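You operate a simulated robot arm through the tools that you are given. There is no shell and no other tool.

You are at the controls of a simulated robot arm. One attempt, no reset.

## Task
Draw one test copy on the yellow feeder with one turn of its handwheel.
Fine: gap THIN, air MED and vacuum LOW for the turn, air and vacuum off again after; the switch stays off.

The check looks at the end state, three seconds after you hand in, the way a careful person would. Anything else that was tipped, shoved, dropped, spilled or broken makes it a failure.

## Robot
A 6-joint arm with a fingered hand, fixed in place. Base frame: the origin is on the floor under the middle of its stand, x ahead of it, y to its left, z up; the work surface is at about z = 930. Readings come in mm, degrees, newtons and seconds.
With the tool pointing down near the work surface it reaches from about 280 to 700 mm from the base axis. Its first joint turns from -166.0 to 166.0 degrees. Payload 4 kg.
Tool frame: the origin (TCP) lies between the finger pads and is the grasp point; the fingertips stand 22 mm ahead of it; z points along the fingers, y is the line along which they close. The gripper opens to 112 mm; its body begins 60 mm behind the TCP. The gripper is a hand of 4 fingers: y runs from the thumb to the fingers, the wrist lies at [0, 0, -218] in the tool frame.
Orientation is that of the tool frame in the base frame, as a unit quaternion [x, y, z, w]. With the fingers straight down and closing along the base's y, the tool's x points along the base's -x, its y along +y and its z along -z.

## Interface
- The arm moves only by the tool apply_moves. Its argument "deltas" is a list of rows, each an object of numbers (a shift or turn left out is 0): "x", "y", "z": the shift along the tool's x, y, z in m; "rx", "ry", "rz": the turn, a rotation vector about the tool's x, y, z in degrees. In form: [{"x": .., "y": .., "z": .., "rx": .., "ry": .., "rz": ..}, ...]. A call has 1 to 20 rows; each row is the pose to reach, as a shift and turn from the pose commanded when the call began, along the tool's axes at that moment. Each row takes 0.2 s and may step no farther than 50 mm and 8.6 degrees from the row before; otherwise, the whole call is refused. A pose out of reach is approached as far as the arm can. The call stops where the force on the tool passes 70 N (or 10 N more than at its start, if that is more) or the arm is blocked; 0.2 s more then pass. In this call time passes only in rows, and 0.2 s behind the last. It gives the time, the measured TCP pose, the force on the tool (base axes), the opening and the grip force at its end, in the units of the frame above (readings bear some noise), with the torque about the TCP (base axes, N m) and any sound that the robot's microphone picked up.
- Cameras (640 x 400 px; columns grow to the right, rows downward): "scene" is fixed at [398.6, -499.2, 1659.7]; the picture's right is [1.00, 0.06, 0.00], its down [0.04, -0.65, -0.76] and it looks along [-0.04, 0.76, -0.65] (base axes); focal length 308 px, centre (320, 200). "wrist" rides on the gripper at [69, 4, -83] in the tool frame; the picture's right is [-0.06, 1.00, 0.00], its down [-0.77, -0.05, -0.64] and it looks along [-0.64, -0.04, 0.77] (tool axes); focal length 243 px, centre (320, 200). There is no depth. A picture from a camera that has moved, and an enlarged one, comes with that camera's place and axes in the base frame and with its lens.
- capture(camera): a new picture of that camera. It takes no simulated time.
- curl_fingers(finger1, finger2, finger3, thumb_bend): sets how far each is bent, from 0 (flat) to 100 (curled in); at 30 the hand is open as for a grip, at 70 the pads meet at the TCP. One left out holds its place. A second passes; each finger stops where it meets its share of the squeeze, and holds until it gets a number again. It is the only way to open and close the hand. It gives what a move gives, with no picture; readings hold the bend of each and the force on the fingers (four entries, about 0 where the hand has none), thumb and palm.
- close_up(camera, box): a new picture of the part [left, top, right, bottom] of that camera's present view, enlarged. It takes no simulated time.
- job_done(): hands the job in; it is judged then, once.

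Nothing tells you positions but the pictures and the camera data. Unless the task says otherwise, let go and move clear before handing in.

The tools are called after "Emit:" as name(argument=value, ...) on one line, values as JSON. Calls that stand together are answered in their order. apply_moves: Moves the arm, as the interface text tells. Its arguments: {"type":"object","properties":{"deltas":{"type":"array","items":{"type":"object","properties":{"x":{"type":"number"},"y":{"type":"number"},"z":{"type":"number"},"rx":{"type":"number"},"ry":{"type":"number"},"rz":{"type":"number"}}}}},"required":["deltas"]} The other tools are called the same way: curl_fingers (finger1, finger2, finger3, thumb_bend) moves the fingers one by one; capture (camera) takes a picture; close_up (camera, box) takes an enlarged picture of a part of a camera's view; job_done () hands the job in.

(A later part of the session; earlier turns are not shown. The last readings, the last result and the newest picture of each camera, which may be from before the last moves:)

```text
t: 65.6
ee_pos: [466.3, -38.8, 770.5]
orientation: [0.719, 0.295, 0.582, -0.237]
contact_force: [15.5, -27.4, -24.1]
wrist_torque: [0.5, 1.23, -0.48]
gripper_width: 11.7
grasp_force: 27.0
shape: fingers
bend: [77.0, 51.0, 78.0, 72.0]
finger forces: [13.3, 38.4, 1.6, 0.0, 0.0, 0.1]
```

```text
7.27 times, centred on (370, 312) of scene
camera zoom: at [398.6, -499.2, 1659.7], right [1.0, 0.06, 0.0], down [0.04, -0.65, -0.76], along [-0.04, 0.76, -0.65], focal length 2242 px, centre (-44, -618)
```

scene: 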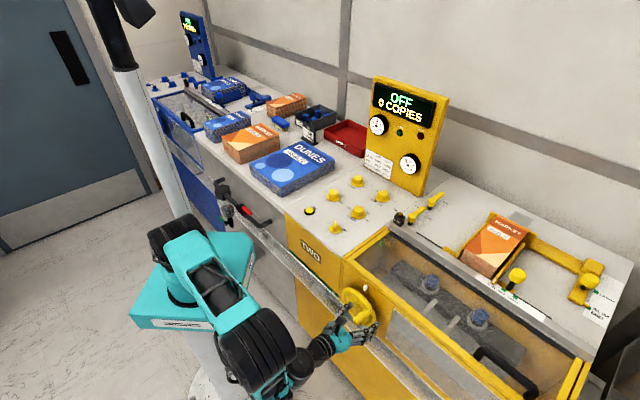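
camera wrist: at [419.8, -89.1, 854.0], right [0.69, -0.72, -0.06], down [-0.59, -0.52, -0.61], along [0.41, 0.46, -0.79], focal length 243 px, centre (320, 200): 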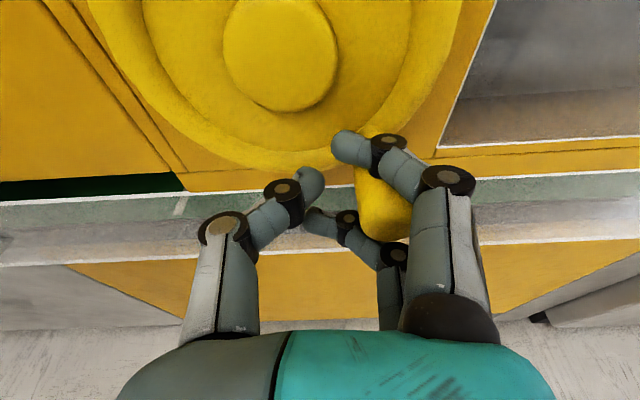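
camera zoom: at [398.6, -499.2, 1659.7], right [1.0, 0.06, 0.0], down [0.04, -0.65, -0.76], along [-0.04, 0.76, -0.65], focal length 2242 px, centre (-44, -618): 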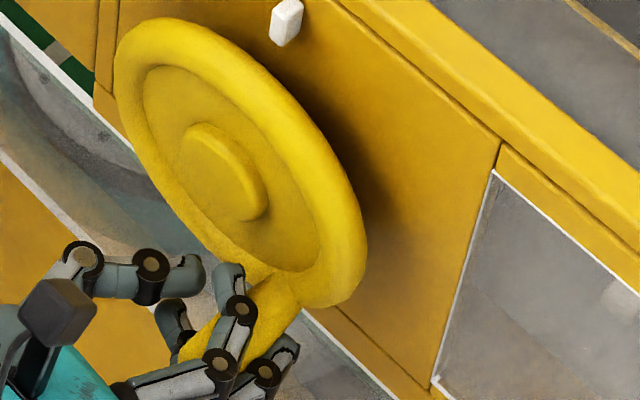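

The wheel isn't at a stop. The hand ran ahead and below, so the middle finger is wedged under the crank and pushing it the wrong way. I'll open the hand and re-centre on the crank, which is at about 140°.

Emit:
curl_fingers(finger1=45, finger2=42, finger3=45, thumb_bend=42)

Emit:
close_up(camera="wrist", box=[240, 60, 480, 280])

Emit:
close_up(camera="scene", box=[330, 280, 410, 350])

```text
t: 66.6
ee_pos: [464.1, -36.6, 771.8]
orientation: [0.717, 0.298, 0.582, -0.241]
contact_force: [-1.7, 5.9, 9.6]
wrist_torque: [-0.15, -0.31, 0.26]
gripper_width: 53.7
grasp_force: 7.7
shape: fingers
bend: [52.0, 41.0, 45.0, 42.0]
finger forces: [13.1, 2.6, 0.0, 0.0, 0.0, 0.1]
```

```text
1.82 times, centred on (360, 170) of wrist
camera zoom: at [418.5, -87.5, 855.4], right [0.7, -0.71, -0.06], down [-0.59, -0.52, -0.62], along [0.41, 0.47, -0.79], focal length 441 px, centre (247, 254)
```

zoom: 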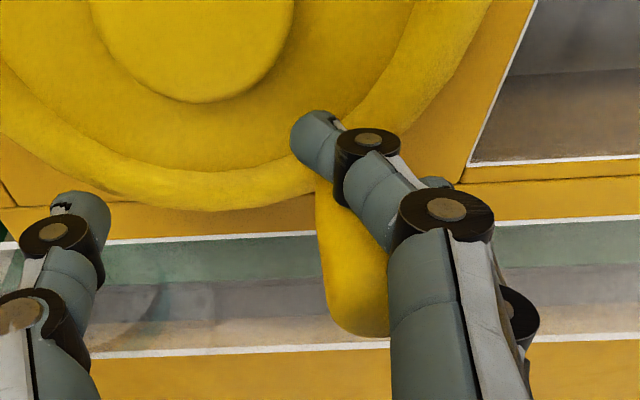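

```text
5.71 times, centred on (370, 315) of scene
camera zoom: at [398.6, -499.2, 1659.7], right [1.0, 0.06, 0.0], down [0.04, -0.65, -0.76], along [-0.04, 0.76, -0.65], focal length 1762 px, centre (34, -457)
```

zoom: 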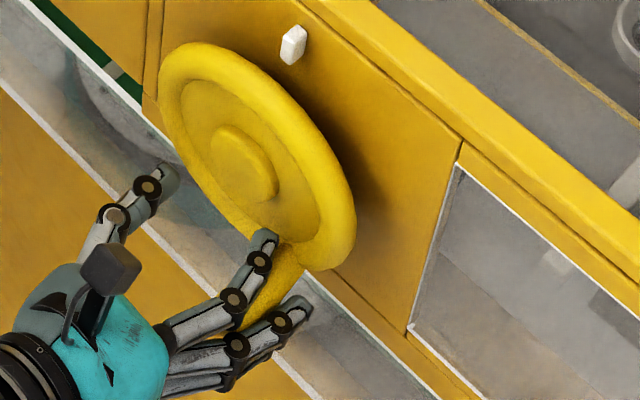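

Finger 1 is caught on the crank's left side. The cleanest fix is to slide the hand straight back off the crank along its axis and re-approach.

Emit:
apply_moves(deltas=[{"x": -0.0025, "z": -0.012}, {"x": -0.0052, "z": -0.0245}, {"x": -0.0088, "z": -0.0411}, {"x": -0.0125, "z": -0.0587}, {"x": -0.0125, "z": -0.0587}])

Emit:
capture(camera="wrist")

Emit:
close_up(camera="wrist", box=[220, 0, 460, 200])

Emit:
close_up(camera="scene", box=[330, 280, 410, 350])

```text
t: 67.8
ee_pos: [422.1, -79.5, 770.6]
orientation: [0.718, 0.298, 0.581, -0.24]
contact_force: [-0.5, 0.3, 0.6]
wrist_torque: [-0.04, -0.01, 0.02]
gripper_width: 75.2
grasp_force: 0.1
shape: fingers
bend: [45.0, 42.0, 45.0, 42.0]
finger forces: [0.0, 0.0, 0.0, 0.0, 0.0, 0.0]
```

```text
taken
camera wrist: at [376.4, -131.1, 853.7], right [0.7, -0.71, -0.06], down [-0.59, -0.52, -0.61], along [0.41, 0.46, -0.79], focal length 243 px, centre (320, 200)
```

wrist: 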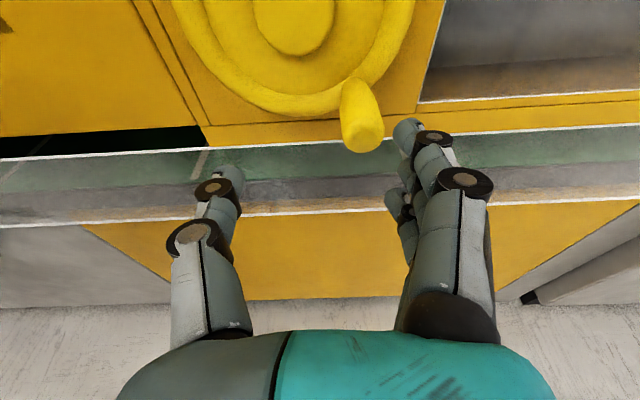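

```text
2.00 times, centred on (340, 100) of wrist
camera zoom: at [376.4, -131.1, 853.7], right [0.7, -0.71, -0.06], down [-0.59, -0.52, -0.61], along [0.41, 0.46, -0.79], focal length 485 px, centre (280, 400)
```

zoom: 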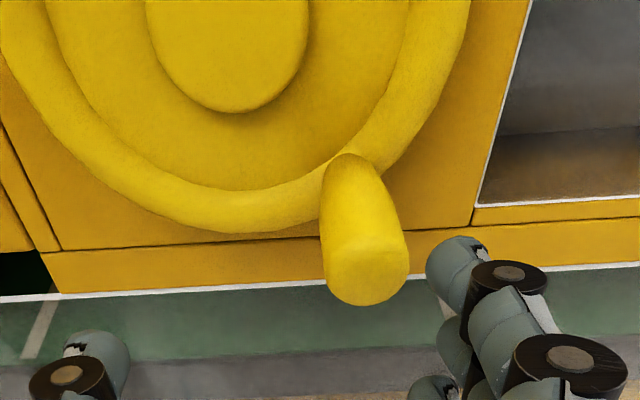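

```text
5.71 times, centred on (370, 315) of scene
camera zoom: at [398.6, -499.2, 1659.7], right [1.0, 0.06, 0.0], down [0.04, -0.65, -0.76], along [-0.04, 0.76, -0.65], focal length 1762 px, centre (34, -457)
```

zoom: 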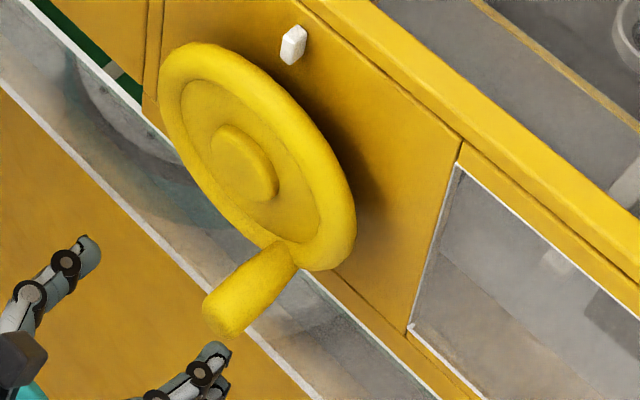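

With a clear view I can refine the geometry: wheel centre at z≈815, crank radius ≈57, and the wheel is now at about 143° with the crank at (m 379, z 771). I'll line up and slide back over the crank.

Emit:
apply_moves(deltas=[{"x": 0.0015, "y": 0.012, "z": -0.0003}, {"x": 0.0029, "y": 0.024, "z": -0.0006}, {"x": 0.0029, "y": 0.024, "z": -0.0006}])

Emit:
close_up(camera="wrist", box=[220, 0, 460, 200])

```text
t: 68.6
ee_pos: [438.7, -95.9, 773.4]
orientation: [0.718, 0.298, 0.582, -0.24]
contact_force: [-0.5, 0.4, 1.0]
wrist_torque: [0.01, -0.03, 0.04]
gripper_width: 75.3
grasp_force: 0.1
shape: fingers
bend: [45.0, 42.0, 45.0, 42.0]
finger forces: [0.0, 0.1, 0.0, 0.0, 0.0, 0.0]
```

```text
2.00 times, centred on (340, 100) of wrist
camera zoom: at [393.4, -147.2, 856.4], right [0.7, -0.71, -0.06], down [-0.59, -0.52, -0.62], along [0.41, 0.46, -0.79], focal length 485 px, centre (280, 400)
```

zoom: 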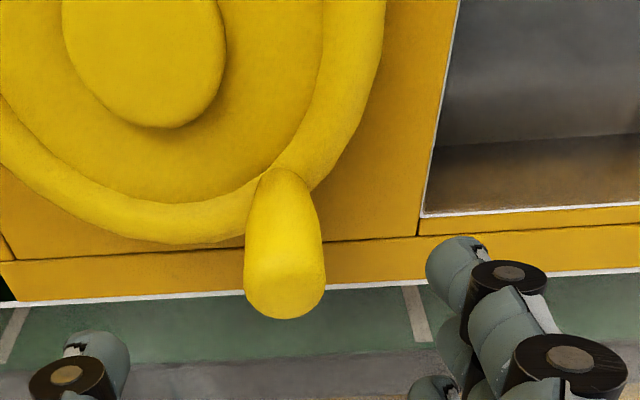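

The hand is aligned with the crank to within about 1.5 mm. I'll slide straight in over it.

Emit:
apply_moves(deltas=[{"x": 0.003, "y": 0.0012, "z": 0.0142}, {"x": 0.006, "y": 0.0012, "z": 0.0284}, {"x": 0.009, "y": 0.0012, "z": 0.0425}, {"x": 0.0121, "y": 0.0012, "z": 0.0567}, {"x": 0.0121, "y": 0.0012, "z": 0.0567}])

Emit:
curl_fingers(finger1=78, finger3=78)

Emit:
close_up(camera="wrist", box=[220, 80, 440, 260])

```text
t: 69.8
ee_pos: [481.1, -55.6, 773.7]
orientation: [0.717, 0.298, 0.582, -0.241]
contact_force: [0.2, 0.1, -0.1]
wrist_torque: [-0.02, 0.02, 0.03]
gripper_width: 75.1
grasp_force: 0.1
shape: fingers
bend: [45.0, 42.0, 45.0, 42.0]
finger forces: [0.0, 0.0, 0.1, 0.1, 0.1, 0.1]
```

```text
t: 70.8
ee_pos: [480.3, -57.4, 772.5]
orientation: [0.718, 0.298, 0.581, -0.24]
contact_force: [2.2, -0.3, -4.9]
wrist_torque: [0.01, -0.01, -0.02]
gripper_width: 33.7
grasp_force: 2.5
shape: fingers
bend: [78.0, 42.0, 76.0, 42.0]
finger forces: [0.0, 0.0, 5.0, 0.1, 0.0, 0.1]
```

```text
2.22 times, centred on (330, 170) of wrist
camera zoom: at [435.3, -107.2, 856.8], right [0.7, -0.71, -0.06], down [-0.59, -0.52, -0.61], along [0.41, 0.46, -0.79], focal length 539 px, centre (298, 267)
```

zoom: 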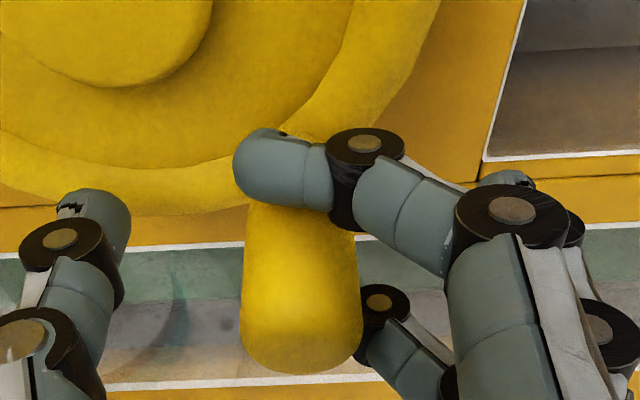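

Fingers 1 and 3 are in place above and below the crank. I'll close the middle finger and thumb, harder this time, so the crank can't lag.

Emit:
curl_fingers(finger2=80, thumb_bend=80)

Emit:
close_up(camera="wrist", box=[220, 80, 440, 260])

```text
t: 71.8
ee_pos: [479.7, -55.2, 774.3]
orientation: [0.718, 0.298, 0.581, -0.24]
contact_force: [1.3, 9.6, -0.3]
wrist_torque: [0.04, -0.06, 0.04]
gripper_width: 8.8
grasp_force: 12.0
shape: fingers
bend: [78.0, 63.0, 76.0, 67.0]
finger forces: [0.0, 6.8, 3.4, 0.0, 14.8, 0.0]
```

```text
2.22 times, centred on (330, 170) of wrist
camera zoom: at [435.2, -106.8, 857.1], right [0.7, -0.71, -0.06], down [-0.59, -0.52, -0.62], along [0.41, 0.47, -0.79], focal length 539 px, centre (298, 267)
```

zoom: 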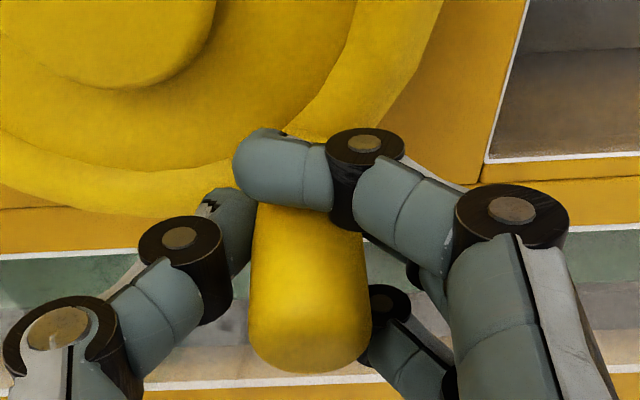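

The grip is firm and centred. I'll continue along the arc in smaller pieces, now using the corrected centre and radius.

Emit:
apply_moves(deltas=[{"x": -0.0053, "y": -0.0052, "z": 0.0011}, {"x": -0.0088, "y": -0.0121, "z": 0.0019}, {"x": -0.0113, "y": -0.0195, "z": 0.0024}])

Emit:
capture(camera="wrist")

Emit:
close_up(camera="scene", box=[330, 270, 430, 350])

```text
t: 72.6
ee_pos: [467.5, -44.1, 762.3]
orientation: [0.718, 0.298, 0.582, -0.24]
contact_force: [4.2, 0.4, 2.3]
wrist_torque: [-0.01, -0.01, -0.13]
gripper_width: 5.6
grasp_force: 9.6
shape: fingers
bend: [78.0, 60.0, 78.0, 72.0]
finger forces: [0.8, 10.6, 0.0, 0.0, 8.2, 0.0]
```

```text
taken
camera wrist: at [422.1, -94.6, 846.2], right [0.7, -0.72, -0.06], down [-0.59, -0.52, -0.61], along [0.41, 0.46, -0.79], focal length 243 px, centre (320, 200)
```

wrist: 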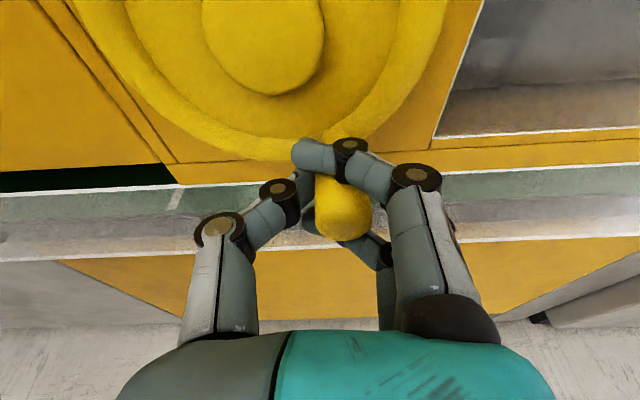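

```text
5.00 times, centred on (380, 310) of scene
camera zoom: at [398.6, -499.2, 1659.7], right [1.0, 0.06, 0.0], down [0.04, -0.65, -0.76], along [-0.04, 0.76, -0.65], focal length 1542 px, centre (20, -350)
```

zoom: 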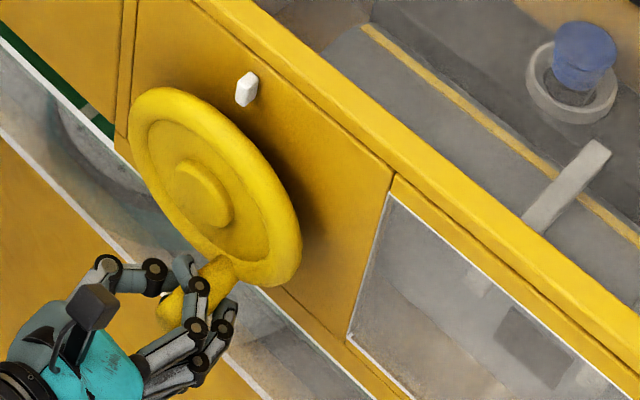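

The wheel is following with only a few newtons now. I'll continue through the bottom.

Emit:
apply_moves(deltas=[{"x": -0.0015, "y": -0.0077, "z": 0.0003}, {"x": -0.0019, "y": -0.0155, "z": 0.0004}, {"x": -0.0012, "y": -0.0233, "z": 0.0003}, {"x": 0.0005, "y": -0.0309, "z": -0.0001}])

Emit:
capture(camera="wrist")

```text
t: 73.6
ee_pos: [444.9, -22.8, 758.7]
orientation: [0.722, 0.299, 0.577, -0.24]
contact_force: [10.1, -5.8, -52.6]
wrist_torque: [1.03, 0.66, -0.23]
gripper_width: 5.0
grasp_force: 29.2
shape: fingers
bend: [78.0, 53.0, 77.0, 76.0]
finger forces: [0.0, 17.1, 36.5, 0.1, 4.4, 0.1]
```

```text
taken
camera wrist: at [401.0, -72.2, 843.3], right [0.7, -0.71, -0.06], down [-0.6, -0.53, -0.6], along [0.4, 0.46, -0.79], focal length 243 px, centre (320, 200)
```

wrist: 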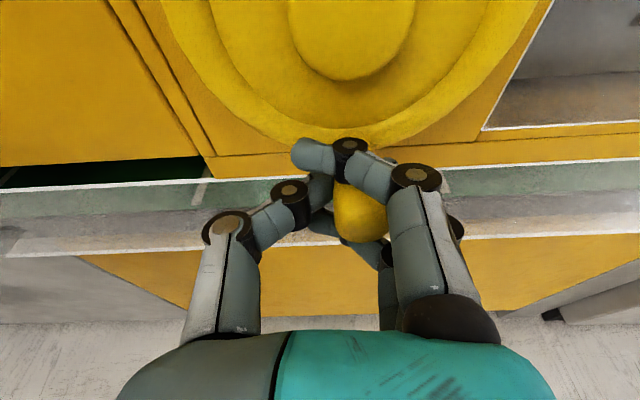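

Finger 3 is pressing up on the crank at the bottom of the arc, because the hand began rising while the crank still trails to the right. I'll lower the hand a few millimetres to relieve that and measure the crank's place.

Emit:
apply_moves(deltas=[{"x": -0.003, "z": 0.0006}, {"x": -0.0055, "z": 0.0012}, {"x": -0.0055, "z": 0.0012}])

Emit:
close_up(camera="wrist", box=[240, 60, 460, 260])

Emit:
close_up(camera="scene", box=[330, 270, 430, 350])

```text
t: 74.4
ee_pos: [445.6, -21.5, 757.2]
orientation: [0.717, 0.299, 0.581, -0.241]
contact_force: [-4.8, -11.3, -15.9]
wrist_torque: [0.25, 0.42, -0.39]
gripper_width: 4.8
grasp_force: 16.1
shape: fingers
bend: [78.0, 55.0, 78.0, 77.0]
finger forces: [0.1, 14.1, 10.5, 0.0, 8.0, 0.1]
```

```text
2.00 times, centred on (350, 160) of wrist
camera zoom: at [401.4, -72.5, 841.4], right [0.7, -0.71, -0.06], down [-0.59, -0.52, -0.61], along [0.41, 0.46, -0.79], focal length 485 px, centre (260, 280)
```

zoom: 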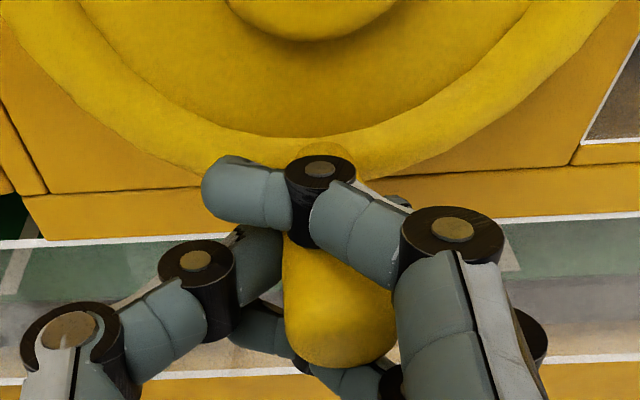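

```text
5.00 times, centred on (380, 310) of scene
camera zoom: at [398.6, -499.2, 1659.7], right [1.0, 0.06, 0.0], down [0.04, -0.65, -0.76], along [-0.04, 0.76, -0.65], focal length 1542 px, centre (20, -350)
```

zoom: 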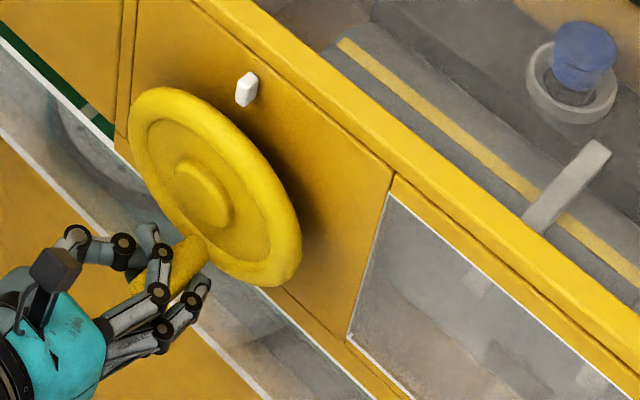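

That relieved it. The crank is right at the bottom (about 179°) and the wheel is still moving freely. I'll push left first and then begin rising, allowing for about 14 mm of lag.

Emit:
apply_moves(deltas=[{"x": 0, "y": -0.0076, "z": 0}, {"x": 0.0008, "y": -0.0143, "z": -0.0002}, {"x": 0.0022, "y": -0.0206, "z": -0.0005}, {"x": 0.0035, "y": -0.0261, "z": -0.0008}])

Emit:
capture(camera="wrist")

Emit:
close_up(camera="wrist", box=[240, 60, 460, 260])

```text
t: 75.4
ee_pos: [427.9, -2.9, 762.1]
orientation: [0.716, 0.299, 0.582, -0.242]
contact_force: [0.5, -0.5, -13.4]
wrist_torque: [0.22, 0.35, -0.17]
gripper_width: 4.7
grasp_force: 13.9
shape: fingers
bend: [78.0, 55.0, 78.0, 77.0]
finger forces: [0.3, 13.6, 5.4, 0.1, 8.2, 0.1]
```

```text
taken
camera wrist: at [382.4, -53.6, 845.7], right [0.7, -0.71, -0.06], down [-0.59, -0.52, -0.62], along [0.41, 0.47, -0.79], focal length 243 px, centre (320, 200)
```

wrist: 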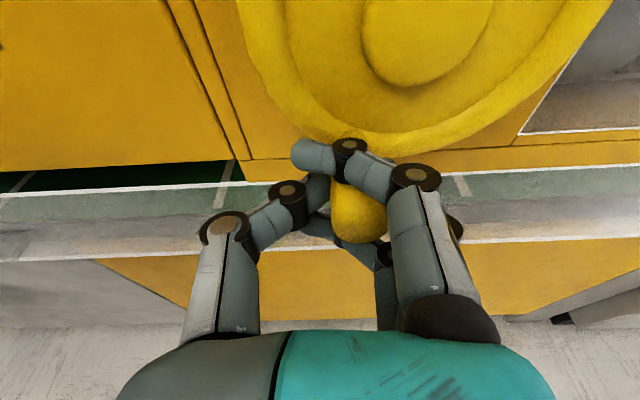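

```text
2.00 times, centred on (350, 160) of wrist
camera zoom: at [382.4, -53.6, 845.7], right [0.7, -0.71, -0.06], down [-0.59, -0.52, -0.62], along [0.41, 0.47, -0.79], focal length 485 px, centre (260, 280)
```

zoom: 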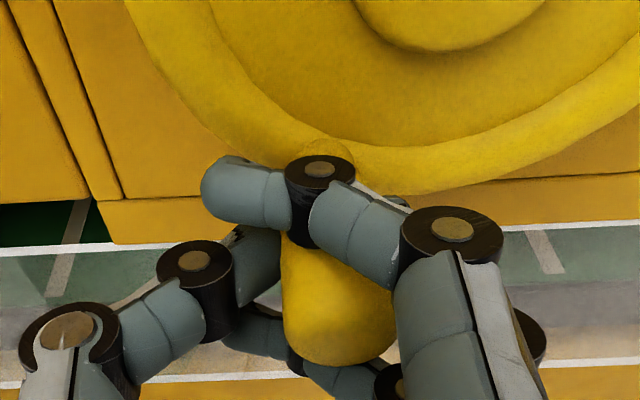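

The wheel is at about 206° with a steady 13 N load. I'll start rising up the left side.

Emit:
apply_moves(deltas=[{"x": 0.0029, "y": -0.0038, "z": -0.0006}, {"x": 0.0067, "y": -0.0078, "z": -0.0014}, {"x": 0.0111, "y": -0.0111, "z": -0.0024}, {"x": 0.0161, "y": -0.0137, "z": -0.0034}])

Emit:
capture(camera="wrist")

Emit:
close_up(camera="wrist", box=[240, 60, 460, 260])

```text
t: 76.4
ee_pos: [416.9, 8.0, 776.1]
orientation: [0.718, 0.299, 0.58, -0.242]
contact_force: [-10.4, 6.1, -23.2]
wrist_torque: [0.71, 0.28, -0.18]
gripper_width: 4.5
grasp_force: 23.7
shape: fingers
bend: [78.0, 56.0, 78.0, 76.0]
finger forces: [0.0, 10.6, 23.4, 0.1, 14.3, 0.1]
```

```text
taken
camera wrist: at [372.1, -43.2, 860.7], right [0.7, -0.71, -0.06], down [-0.59, -0.53, -0.61], along [0.4, 0.46, -0.79], focal length 243 px, centre (320, 200)
```

wrist: 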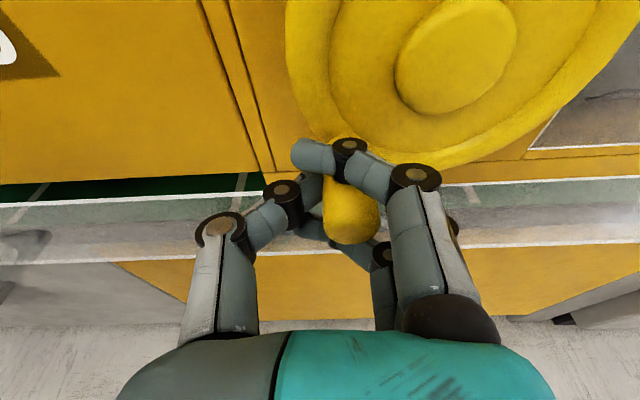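

```text
2.00 times, centred on (350, 160) of wrist
camera zoom: at [372.1, -43.2, 860.7], right [0.7, -0.71, -0.06], down [-0.59, -0.53, -0.61], along [0.4, 0.46, -0.79], focal length 485 px, centre (260, 280)
```

zoom: 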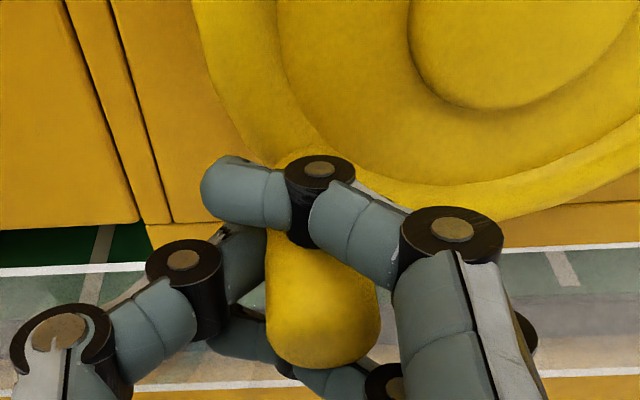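

The wheel is at about 230°, with finger 3 lifting as intended. I'll carry on up the left side.

Emit:
apply_moves(deltas=[{"x": 0.0044, "y": -0.0007, "z": -0.0009}, {"x": 0.0101, "y": -0.0017, "z": -0.0021}, {"x": 0.0162, "y": -0.0024, "z": -0.0035}, {"x": 0.0227, "y": -0.0027, "z": -0.0048}])

Emit:
capture(camera="wrist")

Emit:
close_up(camera="wrist", box=[240, 60, 460, 260])

```text
t: 77.4
ee_pos: [413.5, 11.1, 798.4]
orientation: [0.718, 0.3, 0.579, -0.242]
contact_force: [-19.1, 16.4, -18.9]
wrist_torque: [0.6, 0.14, 0.15]
gripper_width: 6.7
grasp_force: 24.5
shape: fingers
bend: [78.0, 60.0, 78.0, 73.0]
finger forces: [0.0, 6.8, 23.2, 0.0, 20.9, 0.0]
```

```text
taken
camera wrist: at [369.2, -40.1, 882.9], right [0.7, -0.71, -0.06], down [-0.59, -0.53, -0.61], along [0.4, 0.47, -0.79], focal length 243 px, centre (320, 200)
```

wrist: 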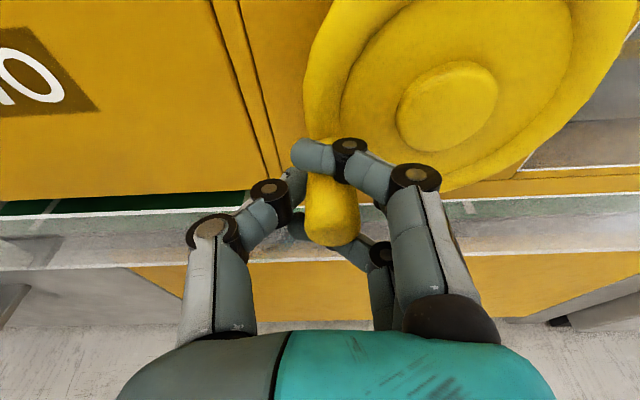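

```text
2.00 times, centred on (350, 160) of wrist
camera zoom: at [369.2, -40.1, 882.9], right [0.7, -0.71, -0.06], down [-0.59, -0.53, -0.61], along [0.4, 0.47, -0.79], focal length 485 px, centre (260, 280)
```

zoom: 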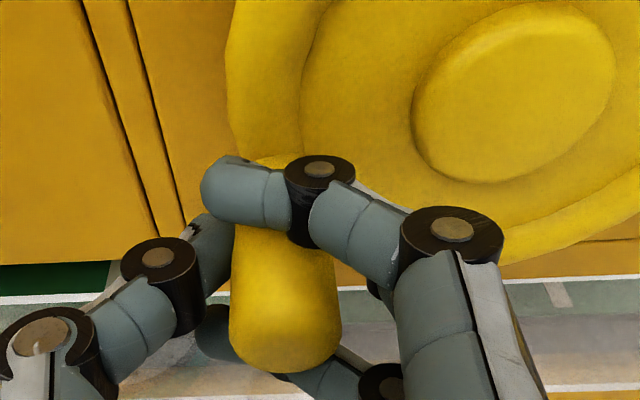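

The wheel is at about 253°. The thumb presses a bit more than needed, so I'll shift the path about 3 mm left and keep rising.

Emit:
apply_moves(deltas=[{"x": 0.0067, "y": -0.0024, "z": -0.0014}, {"x": 0.0135, "y": -0.0018, "z": -0.0029}, {"x": 0.0203, "y": -0.0002, "z": -0.0043}, {"x": 0.0272, "y": 0.002, "z": -0.0058}])

Emit:
capture(camera="wrist")

Emit:
close_up(camera="wrist", box=[240, 60, 460, 260])

```text
t: 78.4
ee_pos: [416.5, 8.5, 828.0]
orientation: [0.718, 0.3, 0.58, -0.242]
contact_force: [-22.3, 15.0, -2.8]
wrist_torque: [0.39, 0.11, 0.33]
gripper_width: 9.4
grasp_force: 19.5
shape: fingers
bend: [78.0, 63.0, 79.0, 69.0]
finger forces: [0.0, 4.6, 12.3, 0.1, 23.0, 0.0]
```

```text
taken
camera wrist: at [370.3, -43.2, 911.9], right [0.7, -0.71, -0.06], down [-0.59, -0.53, -0.61], along [0.41, 0.47, -0.79], focal length 243 px, centre (320, 200)
```

wrist: 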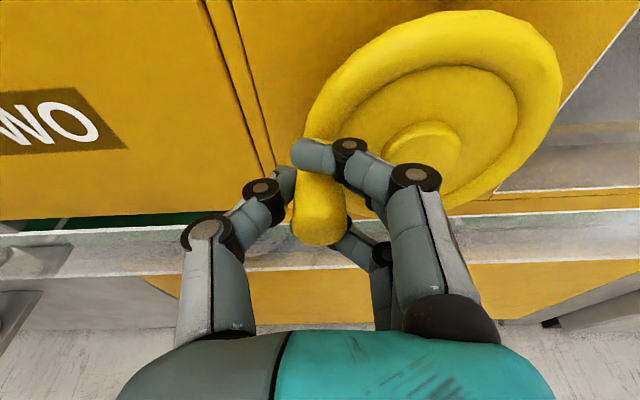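

```text
2.00 times, centred on (350, 160) of wrist
camera zoom: at [370.3, -43.2, 911.9], right [0.7, -0.71, -0.06], down [-0.59, -0.53, -0.61], along [0.41, 0.47, -0.79], focal length 485 px, centre (260, 280)
```

zoom: 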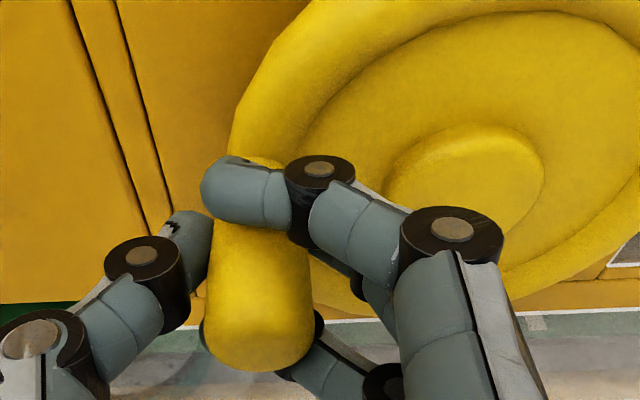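

The wheel is at about 282° and everything is steady. I'll continue over the upper left.

Emit:
apply_moves(deltas=[{"x": 0.0066, "y": 0.0019, "z": -0.0014}, {"x": 0.0128, "y": 0.0046, "z": -0.0027}, {"x": 0.0187, "y": 0.008, "z": -0.004}, {"x": 0.0242, "y": 0.0121, "z": -0.0051}])

Emit:
capture(camera="wrist")

Emit:
close_up(camera="wrist", box=[240, 60, 460, 260])

Emit:
close_up(camera="scene", box=[310, 250, 430, 345])

```text
t: 79.4
ee_pos: [425.8, -0.9, 853.9]
orientation: [0.717, 0.298, 0.582, -0.239]
contact_force: [-14.0, 12.4, 8.8]
wrist_torque: [0.28, 0.09, 0.32]
gripper_width: 10.6
grasp_force: 13.2
shape: fingers
bend: [78.0, 65.0, 78.0, 68.0]
finger forces: [0.1, 4.3, 0.8, 0.0, 21.4, 0.0]
```

```text
taken
camera wrist: at [380.4, -52.0, 937.0], right [0.7, -0.71, -0.06], down [-0.59, -0.52, -0.62], along [0.41, 0.46, -0.78], focal length 243 px, centre (320, 200)
```

wrist: 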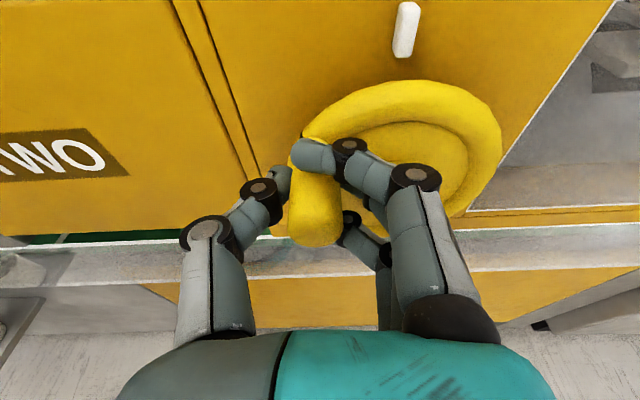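

```text
2.00 times, centred on (350, 160) of wrist
camera zoom: at [380.4, -52.0, 937.0], right [0.7, -0.71, -0.06], down [-0.59, -0.52, -0.62], along [0.41, 0.46, -0.78], focal length 485 px, centre (260, 280)
```

zoom: 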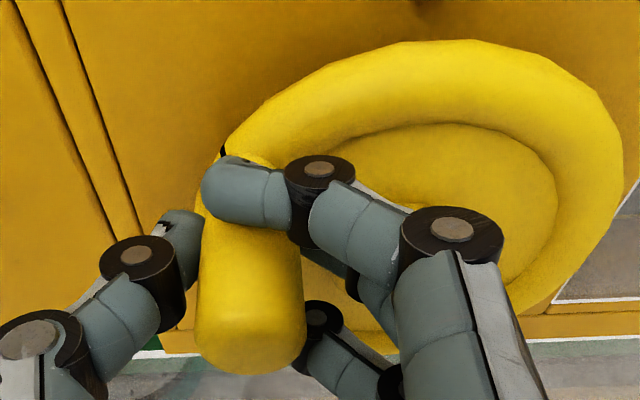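

```text
4.21 times, centred on (370, 298) of scene
camera zoom: at [398.6, -499.2, 1659.7], right [1.0, 0.06, 0.0], down [0.04, -0.65, -0.76], along [-0.04, 0.76, -0.65], focal length 1298 px, centre (110, -210)
```

zoom: 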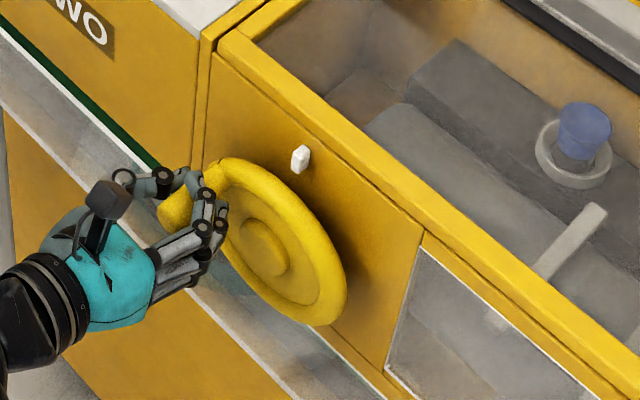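

The mark is back in view and I read the wheel at about 306°. I'll continue toward the top, stopping short for a precise finish.

Emit:
apply_moves(deltas=[{"x": 0.0053, "y": 0.0044, "z": -0.0011}, {"x": 0.01, "y": 0.0095, "z": -0.0021}, {"x": 0.014, "y": 0.0151, "z": -0.003}, {"x": 0.0173, "y": 0.0211, "z": -0.0037}, {"x": 0.02, "y": 0.0275, "z": -0.0042}])

Emit:
capture(camera="wrist")

Emit:
close_up(camera="wrist", box=[240, 60, 460, 260])

Emit:
close_up(camera="scene", box=[360, 70, 450, 180])

```text
t: 80.6
ee_pos: [445.1, -19.7, 873.8]
orientation: [0.718, 0.297, 0.583, -0.239]
contact_force: [-5.3, 5.2, 4.2]
wrist_torque: [0.15, 0.09, 0.04]
gripper_width: 8.4
grasp_force: 12.1
shape: fingers
bend: [78.0, 64.0, 78.0, 69.0]
finger forces: [0.0, 8.4, 0.4, 0.0, 15.8, 0.0]
```

```text
taken
camera wrist: at [399.4, -71.0, 956.8], right [0.7, -0.72, -0.06], down [-0.59, -0.52, -0.61], along [0.41, 0.46, -0.79], focal length 243 px, centre (320, 200)
```

wrist: 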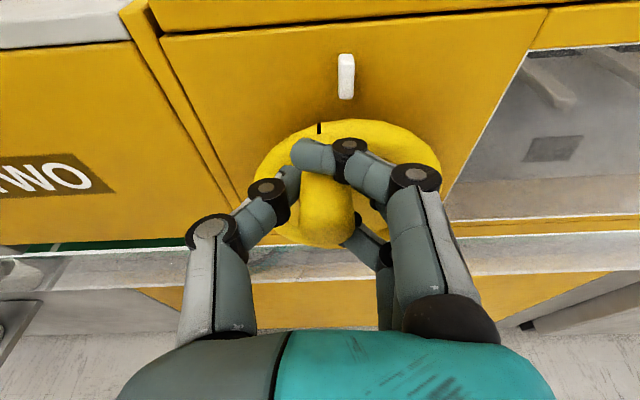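

```text
2.00 times, centred on (350, 160) of wrist
camera zoom: at [399.4, -71.0, 956.8], right [0.7, -0.72, -0.06], down [-0.59, -0.52, -0.61], along [0.41, 0.46, -0.79], focal length 485 px, centre (260, 280)
```

zoom: 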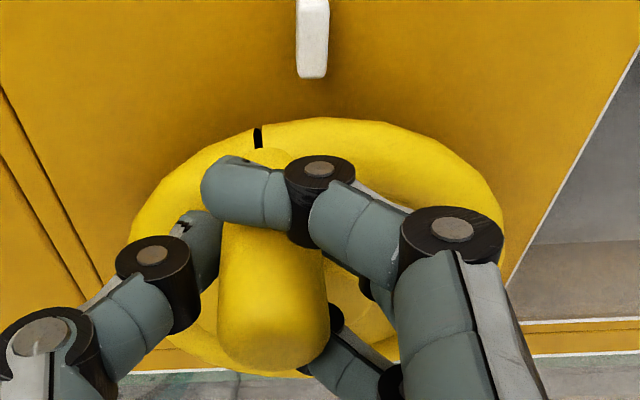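

```text
3.64 times, centred on (405, 125) of scene
camera zoom: at [398.6, -499.2, 1659.7], right [1.0, 0.06, 0.0], down [0.04, -0.65, -0.76], along [-0.04, 0.76, -0.65], focal length 1121 px, centre (11, 473)
```

zoom: 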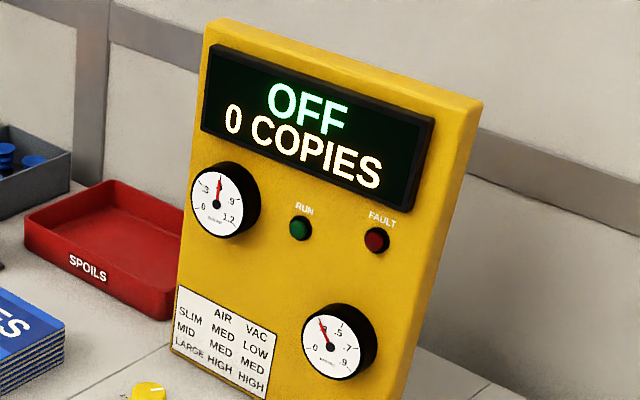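

The wheel is at about 345° with the mark just left of the pointer. I'll make the last 15° in two small steps.

Emit:
apply_moves(deltas=[{"x": 0.0013, "y": 0.0075, "z": -0.0003}, {"x": 0.0018, "y": 0.015, "z": -0.0004}, {"x": 0.0018, "y": 0.015, "z": -0.0004}])

Emit:
close_up(camera="wrist", box=[240, 60, 460, 260])

Emit:
close_up(camera="scene", box=[360, 70, 450, 180])

Emit:
close_up(camera="scene", box=[320, 260, 420, 340])

```text
t: 81.4
ee_pos: [455.4, -28.8, 874.0]
orientation: [0.718, 0.298, 0.581, -0.24]
contact_force: [-6.2, 2.2, -6.6]
wrist_torque: [0.04, 0.27, -0.02]
gripper_width: 7.6
grasp_force: 13.5
shape: fingers
bend: [78.0, 62.0, 78.0, 69.0]
finger forces: [0.0, 11.5, 0.5, 0.1, 13.6, 0.0]
```

```text
2.00 times, centred on (350, 160) of wrist
camera zoom: at [409.9, -80.8, 958.2], right [0.7, -0.72, -0.06], down [-0.59, -0.52, -0.61], along [0.41, 0.46, -0.79], focal length 485 px, centre (260, 280)
```

zoom: 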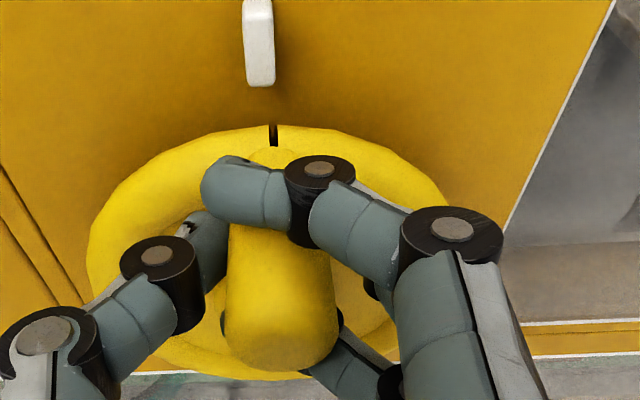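

```text
3.64 times, centred on (405, 125) of scene
camera zoom: at [398.6, -499.2, 1659.7], right [1.0, 0.06, 0.0], down [0.04, -0.65, -0.76], along [-0.04, 0.76, -0.65], focal length 1121 px, centre (11, 473)
```

zoom: 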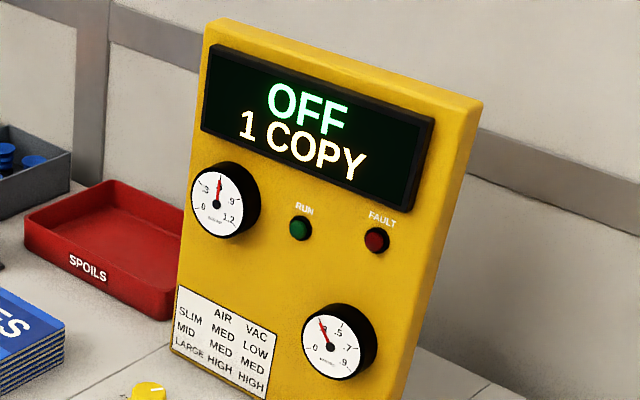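

```text
5.00 times, centred on (370, 300) of scene
camera zoom: at [398.6, -499.2, 1659.7], right [1.0, 0.06, 0.0], down [0.04, -0.65, -0.76], along [-0.04, 0.76, -0.65], focal length 1542 px, centre (70, -300)
```

zoom: 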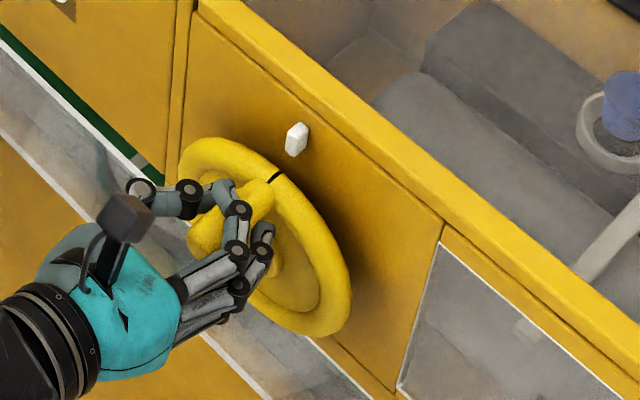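

The display now reads "1 COPY" and the mark is back at the pointer within about 2°. I'll release the crank gently and back straight off it.

Emit:
curl_fingers(finger1=42, finger2=42, finger3=42, thumb_bend=42)

Emit:
apply_moves(deltas=[{"x": -0.0025, "z": -0.012}, {"x": -0.0052, "z": -0.0245}, {"x": -0.0088, "z": -0.0411}, {"x": -0.0146, "z": -0.0685}, {"x": -0.0146, "z": -0.0685}])

Emit:
capture(camera="wrist")

Emit:
close_up(camera="wrist", box=[250, 0, 410, 140])

Emit:
capture(camera="scene")

```text
t: 82.4
ee_pos: [455.1, -30.1, 874.9]
orientation: [0.718, 0.298, 0.582, -0.241]
contact_force: [0.3, 0.1, 1.0]
wrist_torque: [0.0, -0.01, 0.01]
gripper_width: 79.6
grasp_force: 0.0
shape: fingers
bend: [42.0, 42.0, 42.0, 42.0]
finger forces: [0.0, 0.0, 0.0, 0.0, 0.0, 0.0]
```

```text
t: 83.6
ee_pos: [403.3, -81.7, 875.8]
orientation: [0.718, 0.299, 0.581, -0.241]
contact_force: [0.2, 0.6, 0.6]
wrist_torque: [-0.02, -0.02, -0.01]
gripper_width: 79.3
grasp_force: 0.0
shape: fingers
bend: [42.0, 42.0, 42.0, 42.0]
finger forces: [0.0, 0.0, 0.0, 0.0, 0.1, 0.1]
```

```text
taken
camera wrist: at [358.7, -132.8, 958.9], right [0.7, -0.71, -0.06], down [-0.59, -0.52, -0.62], along [0.41, 0.46, -0.79], focal length 243 px, centre (320, 200)
```

wrist: 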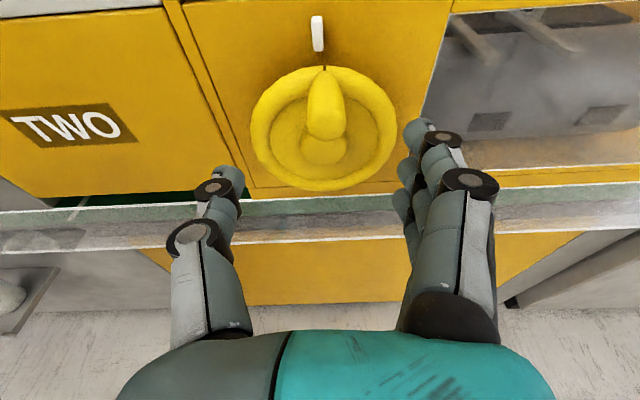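

```text
2.86 times, centred on (330, 70) of wrist
camera zoom: at [358.7, -132.8, 958.9], right [0.7, -0.71, -0.06], down [-0.59, -0.52, -0.62], along [0.41, 0.46, -0.79], focal length 693 px, centre (291, 571)
```

zoom: 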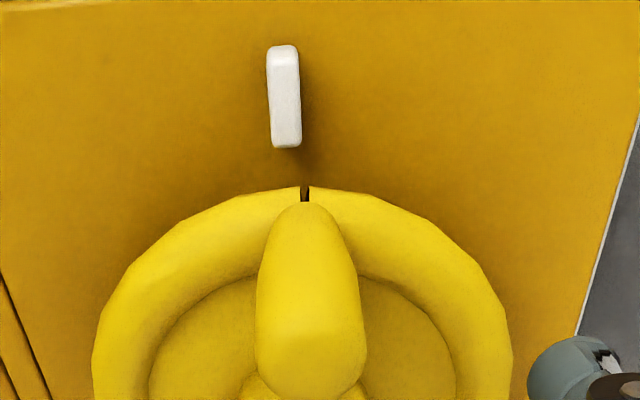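

```text
taken
```

scene: 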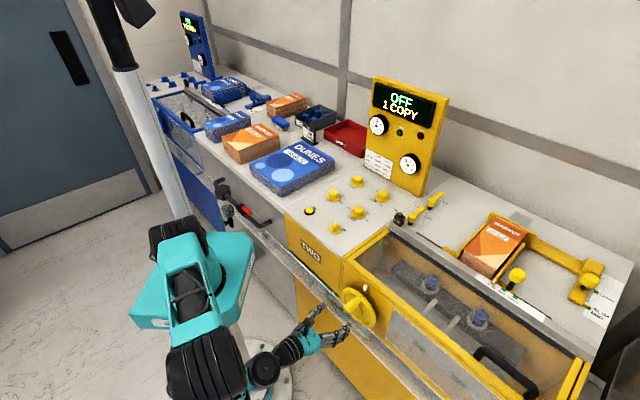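

One turn is done, the counter shows 1 COPY, and the mark sits within about 3° of the pointer. Now I'll raise and straighten the hand back above the front, retracing my path, to go and turn AIR and VACUUM off.

Emit:
apply_moves(deltas=[{"x": 0.015, "z": -0.0064, "ry": -6}, {"x": 0.03, "z": -0.0127, "ry": -12}, {"x": 0.044, "z": -0.0191, "ry": -18}, {"x": 0.078, "z": -0.0224, "ry": -23}, {"x": 0.112, "z": -0.0258, "ry": -28}, {"x": 0.147, "z": -0.0291, "ry": -33}, {"x": 0.1812, "z": -0.0324, "ry": -38}, {"x": 0.1812, "z": -0.0324, "ry": -46}, {"x": 0.1812, "z": -0.0324, "ry": -54}, {"x": 0.1812, "z": -0.0324, "ry": -62}, {"x": 0.1812, "z": -0.0324, "ry": -70}, {"x": 0.1812, "z": -0.0324, "ry": -78}, {"x": 0.1812, "z": -0.0324, "ry": -78}])

Emit:
capture(camera="scene")

```text
t: 86.4
ee_pos: [410.2, -76.9, 1058.4]
orientation: [0.924, 0.382, 0.0, 0.001]
contact_force: [0.2, 0.9, 0.6]
wrist_torque: [-0.01, -0.01, -0.03]
gripper_width: 79.1
grasp_force: 0.1
shape: fingers
bend: [42.0, 42.0, 42.0, 42.0]
finger forces: [0.0, 0.0, 0.0, 0.0, 0.0, 0.0]
```

```text
taken
```

scene: 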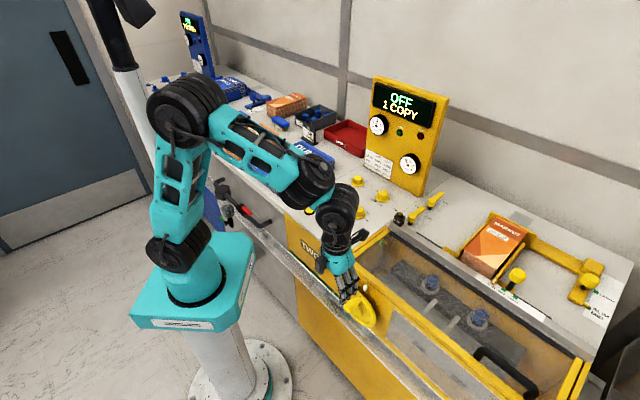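

I'm back above the front with the hand pointing straight down. I'll return to AIR, turning the hand to heading 85° so a 120° counter-clockwise turn fits.

Emit:
apply_moves(deltas=[{"x": 0.0256, "y": -0.027, "rz": -3.5}, {"x": 0.0513, "y": -0.054, "rz": -7}, {"x": 0.0769, "y": -0.081, "rz": -10.5}, {"x": 0.1025, "y": -0.108, "rz": -14}, {"x": 0.1281, "y": -0.135, "rz": -17.5}, {"x": 0.1538, "y": -0.162, "rz": -21}, {"x": 0.1794, "y": -0.189, "rz": -24.5}, {"x": 0.205, "y": -0.2161, "rz": -28}, {"x": 0.2306, "y": -0.2431, "rz": -31.5}, {"x": 0.2563, "y": -0.2701, "z": 0.01, "rz": -35}, {"x": 0.2819, "y": -0.2971, "z": 0.02, "rz": -38}, {"x": 0.3075, "y": -0.3241, "z": 0.03, "rz": -40}, {"x": 0.3075, "y": -0.3241, "z": 0.04, "rz": -40}, {"x": 0.3075, "y": -0.3241, "z": 0.04, "rz": -40}])

Emit:
capture(camera="wrist")

Emit:
close_up(camera="wrist", box=[240, 50, 420, 200])

```text
t: 89.4
ee_pos: [396.5, 372.1, 1017.8]
orientation: [0.737, 0.676, -0.001, 0.002]
contact_force: [0.0, -0.6, -0.3]
wrist_torque: [0.0, 0.03, 0.02]
gripper_width: 79.4
grasp_force: 0.0
shape: fingers
bend: [42.0, 42.0, 42.0, 42.0]
finger forces: [0.0, 0.0, 0.1, 0.0, 0.0, 0.0]
```

```text
taken
camera wrist: at [406.1, 440.1, 1098.6], right [0.99, -0.15, 0.0], down [-0.12, -0.76, 0.64], along [-0.1, -0.64, -0.77], focal length 243 px, centre (320, 200)
```

wrist: 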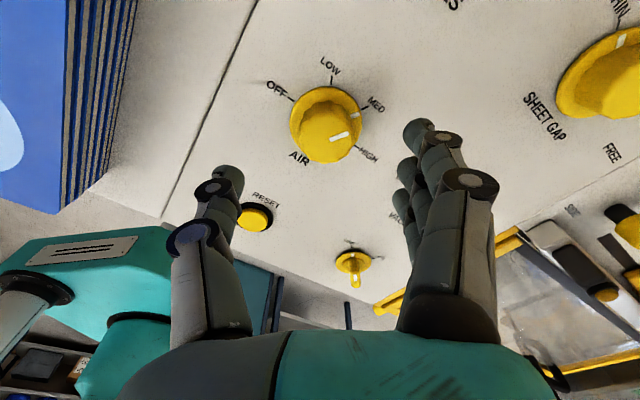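

```text
2.67 times, centred on (330, 125) of wrist
camera zoom: at [406.1, 440.1, 1098.6], right [0.99, -0.15, 0.0], down [-0.12, -0.76, 0.64], along [-0.1, -0.64, -0.77], focal length 647 px, centre (293, 400)
```

zoom: 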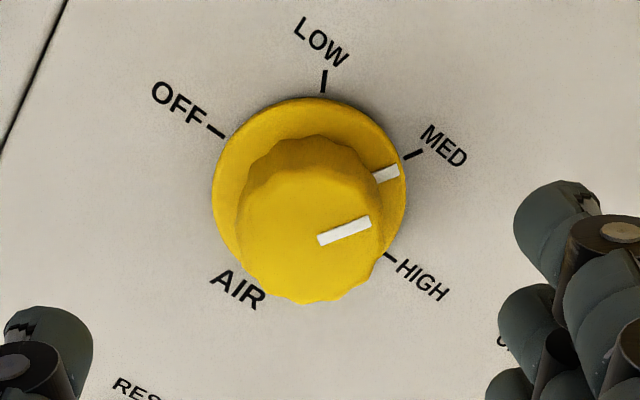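

I'm above AIR, which still reads MED. I'll correct about 3 mm, go down and grip.

Emit:
apply_moves(deltas=[{"x": -0.0013, "y": 0.0033, "z": 0.01}, {"x": -0.0013, "y": 0.0033, "z": 0.03}, {"x": -0.0013, "y": 0.0033, "z": 0.0525}, {"x": -0.0013, "y": 0.0033, "z": 0.0525}])

Emit:
curl_fingers(finger1=65, finger2=64, finger3=65, thumb_bend=64)

Emit:
capture(camera="wrist")

Emit:
close_up(camera="scene", box=[315, 178, 355, 206])

```text
t: 90.4
ee_pos: [401.8, 366.2, 967.4]
orientation: [0.737, 0.676, 0.0, 0.001]
contact_force: [-0.4, 0.6, -0.1]
wrist_torque: [-0.01, -0.04, -0.02]
gripper_width: 79.2
grasp_force: 0.0
shape: fingers
bend: [42.0, 42.0, 42.0, 42.0]
finger forces: [0.1, 0.0, 0.0, 0.1, 0.0, 0.0]
```

```text
t: 91.4
ee_pos: [400.8, 367.8, 967.8]
orientation: [0.737, 0.676, -0.001, 0.001]
contact_force: [-1.2, -1.0, -2.0]
wrist_torque: [0.01, 0.01, 0.01]
gripper_width: 29.0
grasp_force: 4.7
shape: fingers
bend: [63.0, 58.0, 65.0, 61.0]
finger forces: [1.0, 3.2, 0.1, 0.0, 5.5, 0.0]
```

```text
taken
camera wrist: at [409.9, 435.8, 1048.8], right [0.99, -0.15, 0.0], down [-0.12, -0.76, 0.64], along [-0.1, -0.64, -0.77], focal length 243 px, centre (320, 200)
```

wrist: 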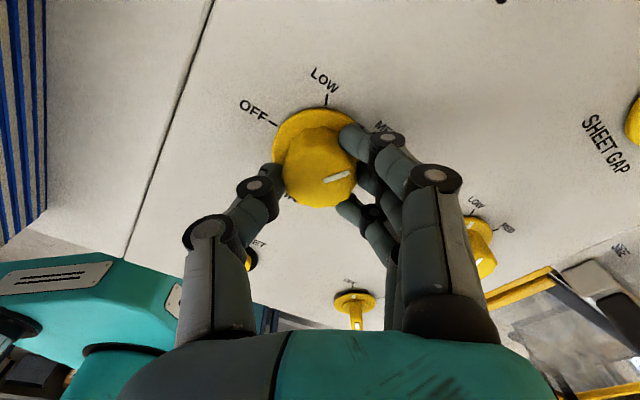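

```text
14.29 times, centred on (335, 192) of scene
camera zoom: at [398.6, -499.2, 1659.7], right [1.0, 0.06, 0.0], down [0.04, -0.65, -0.76], along [-0.04, 0.76, -0.65], focal length 4405 px, centre (106, 314)
```

zoom: 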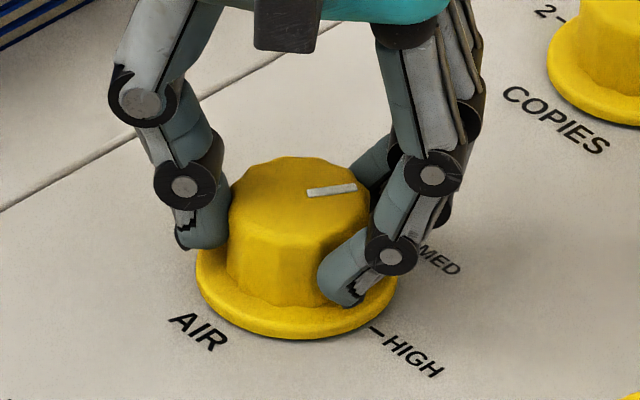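

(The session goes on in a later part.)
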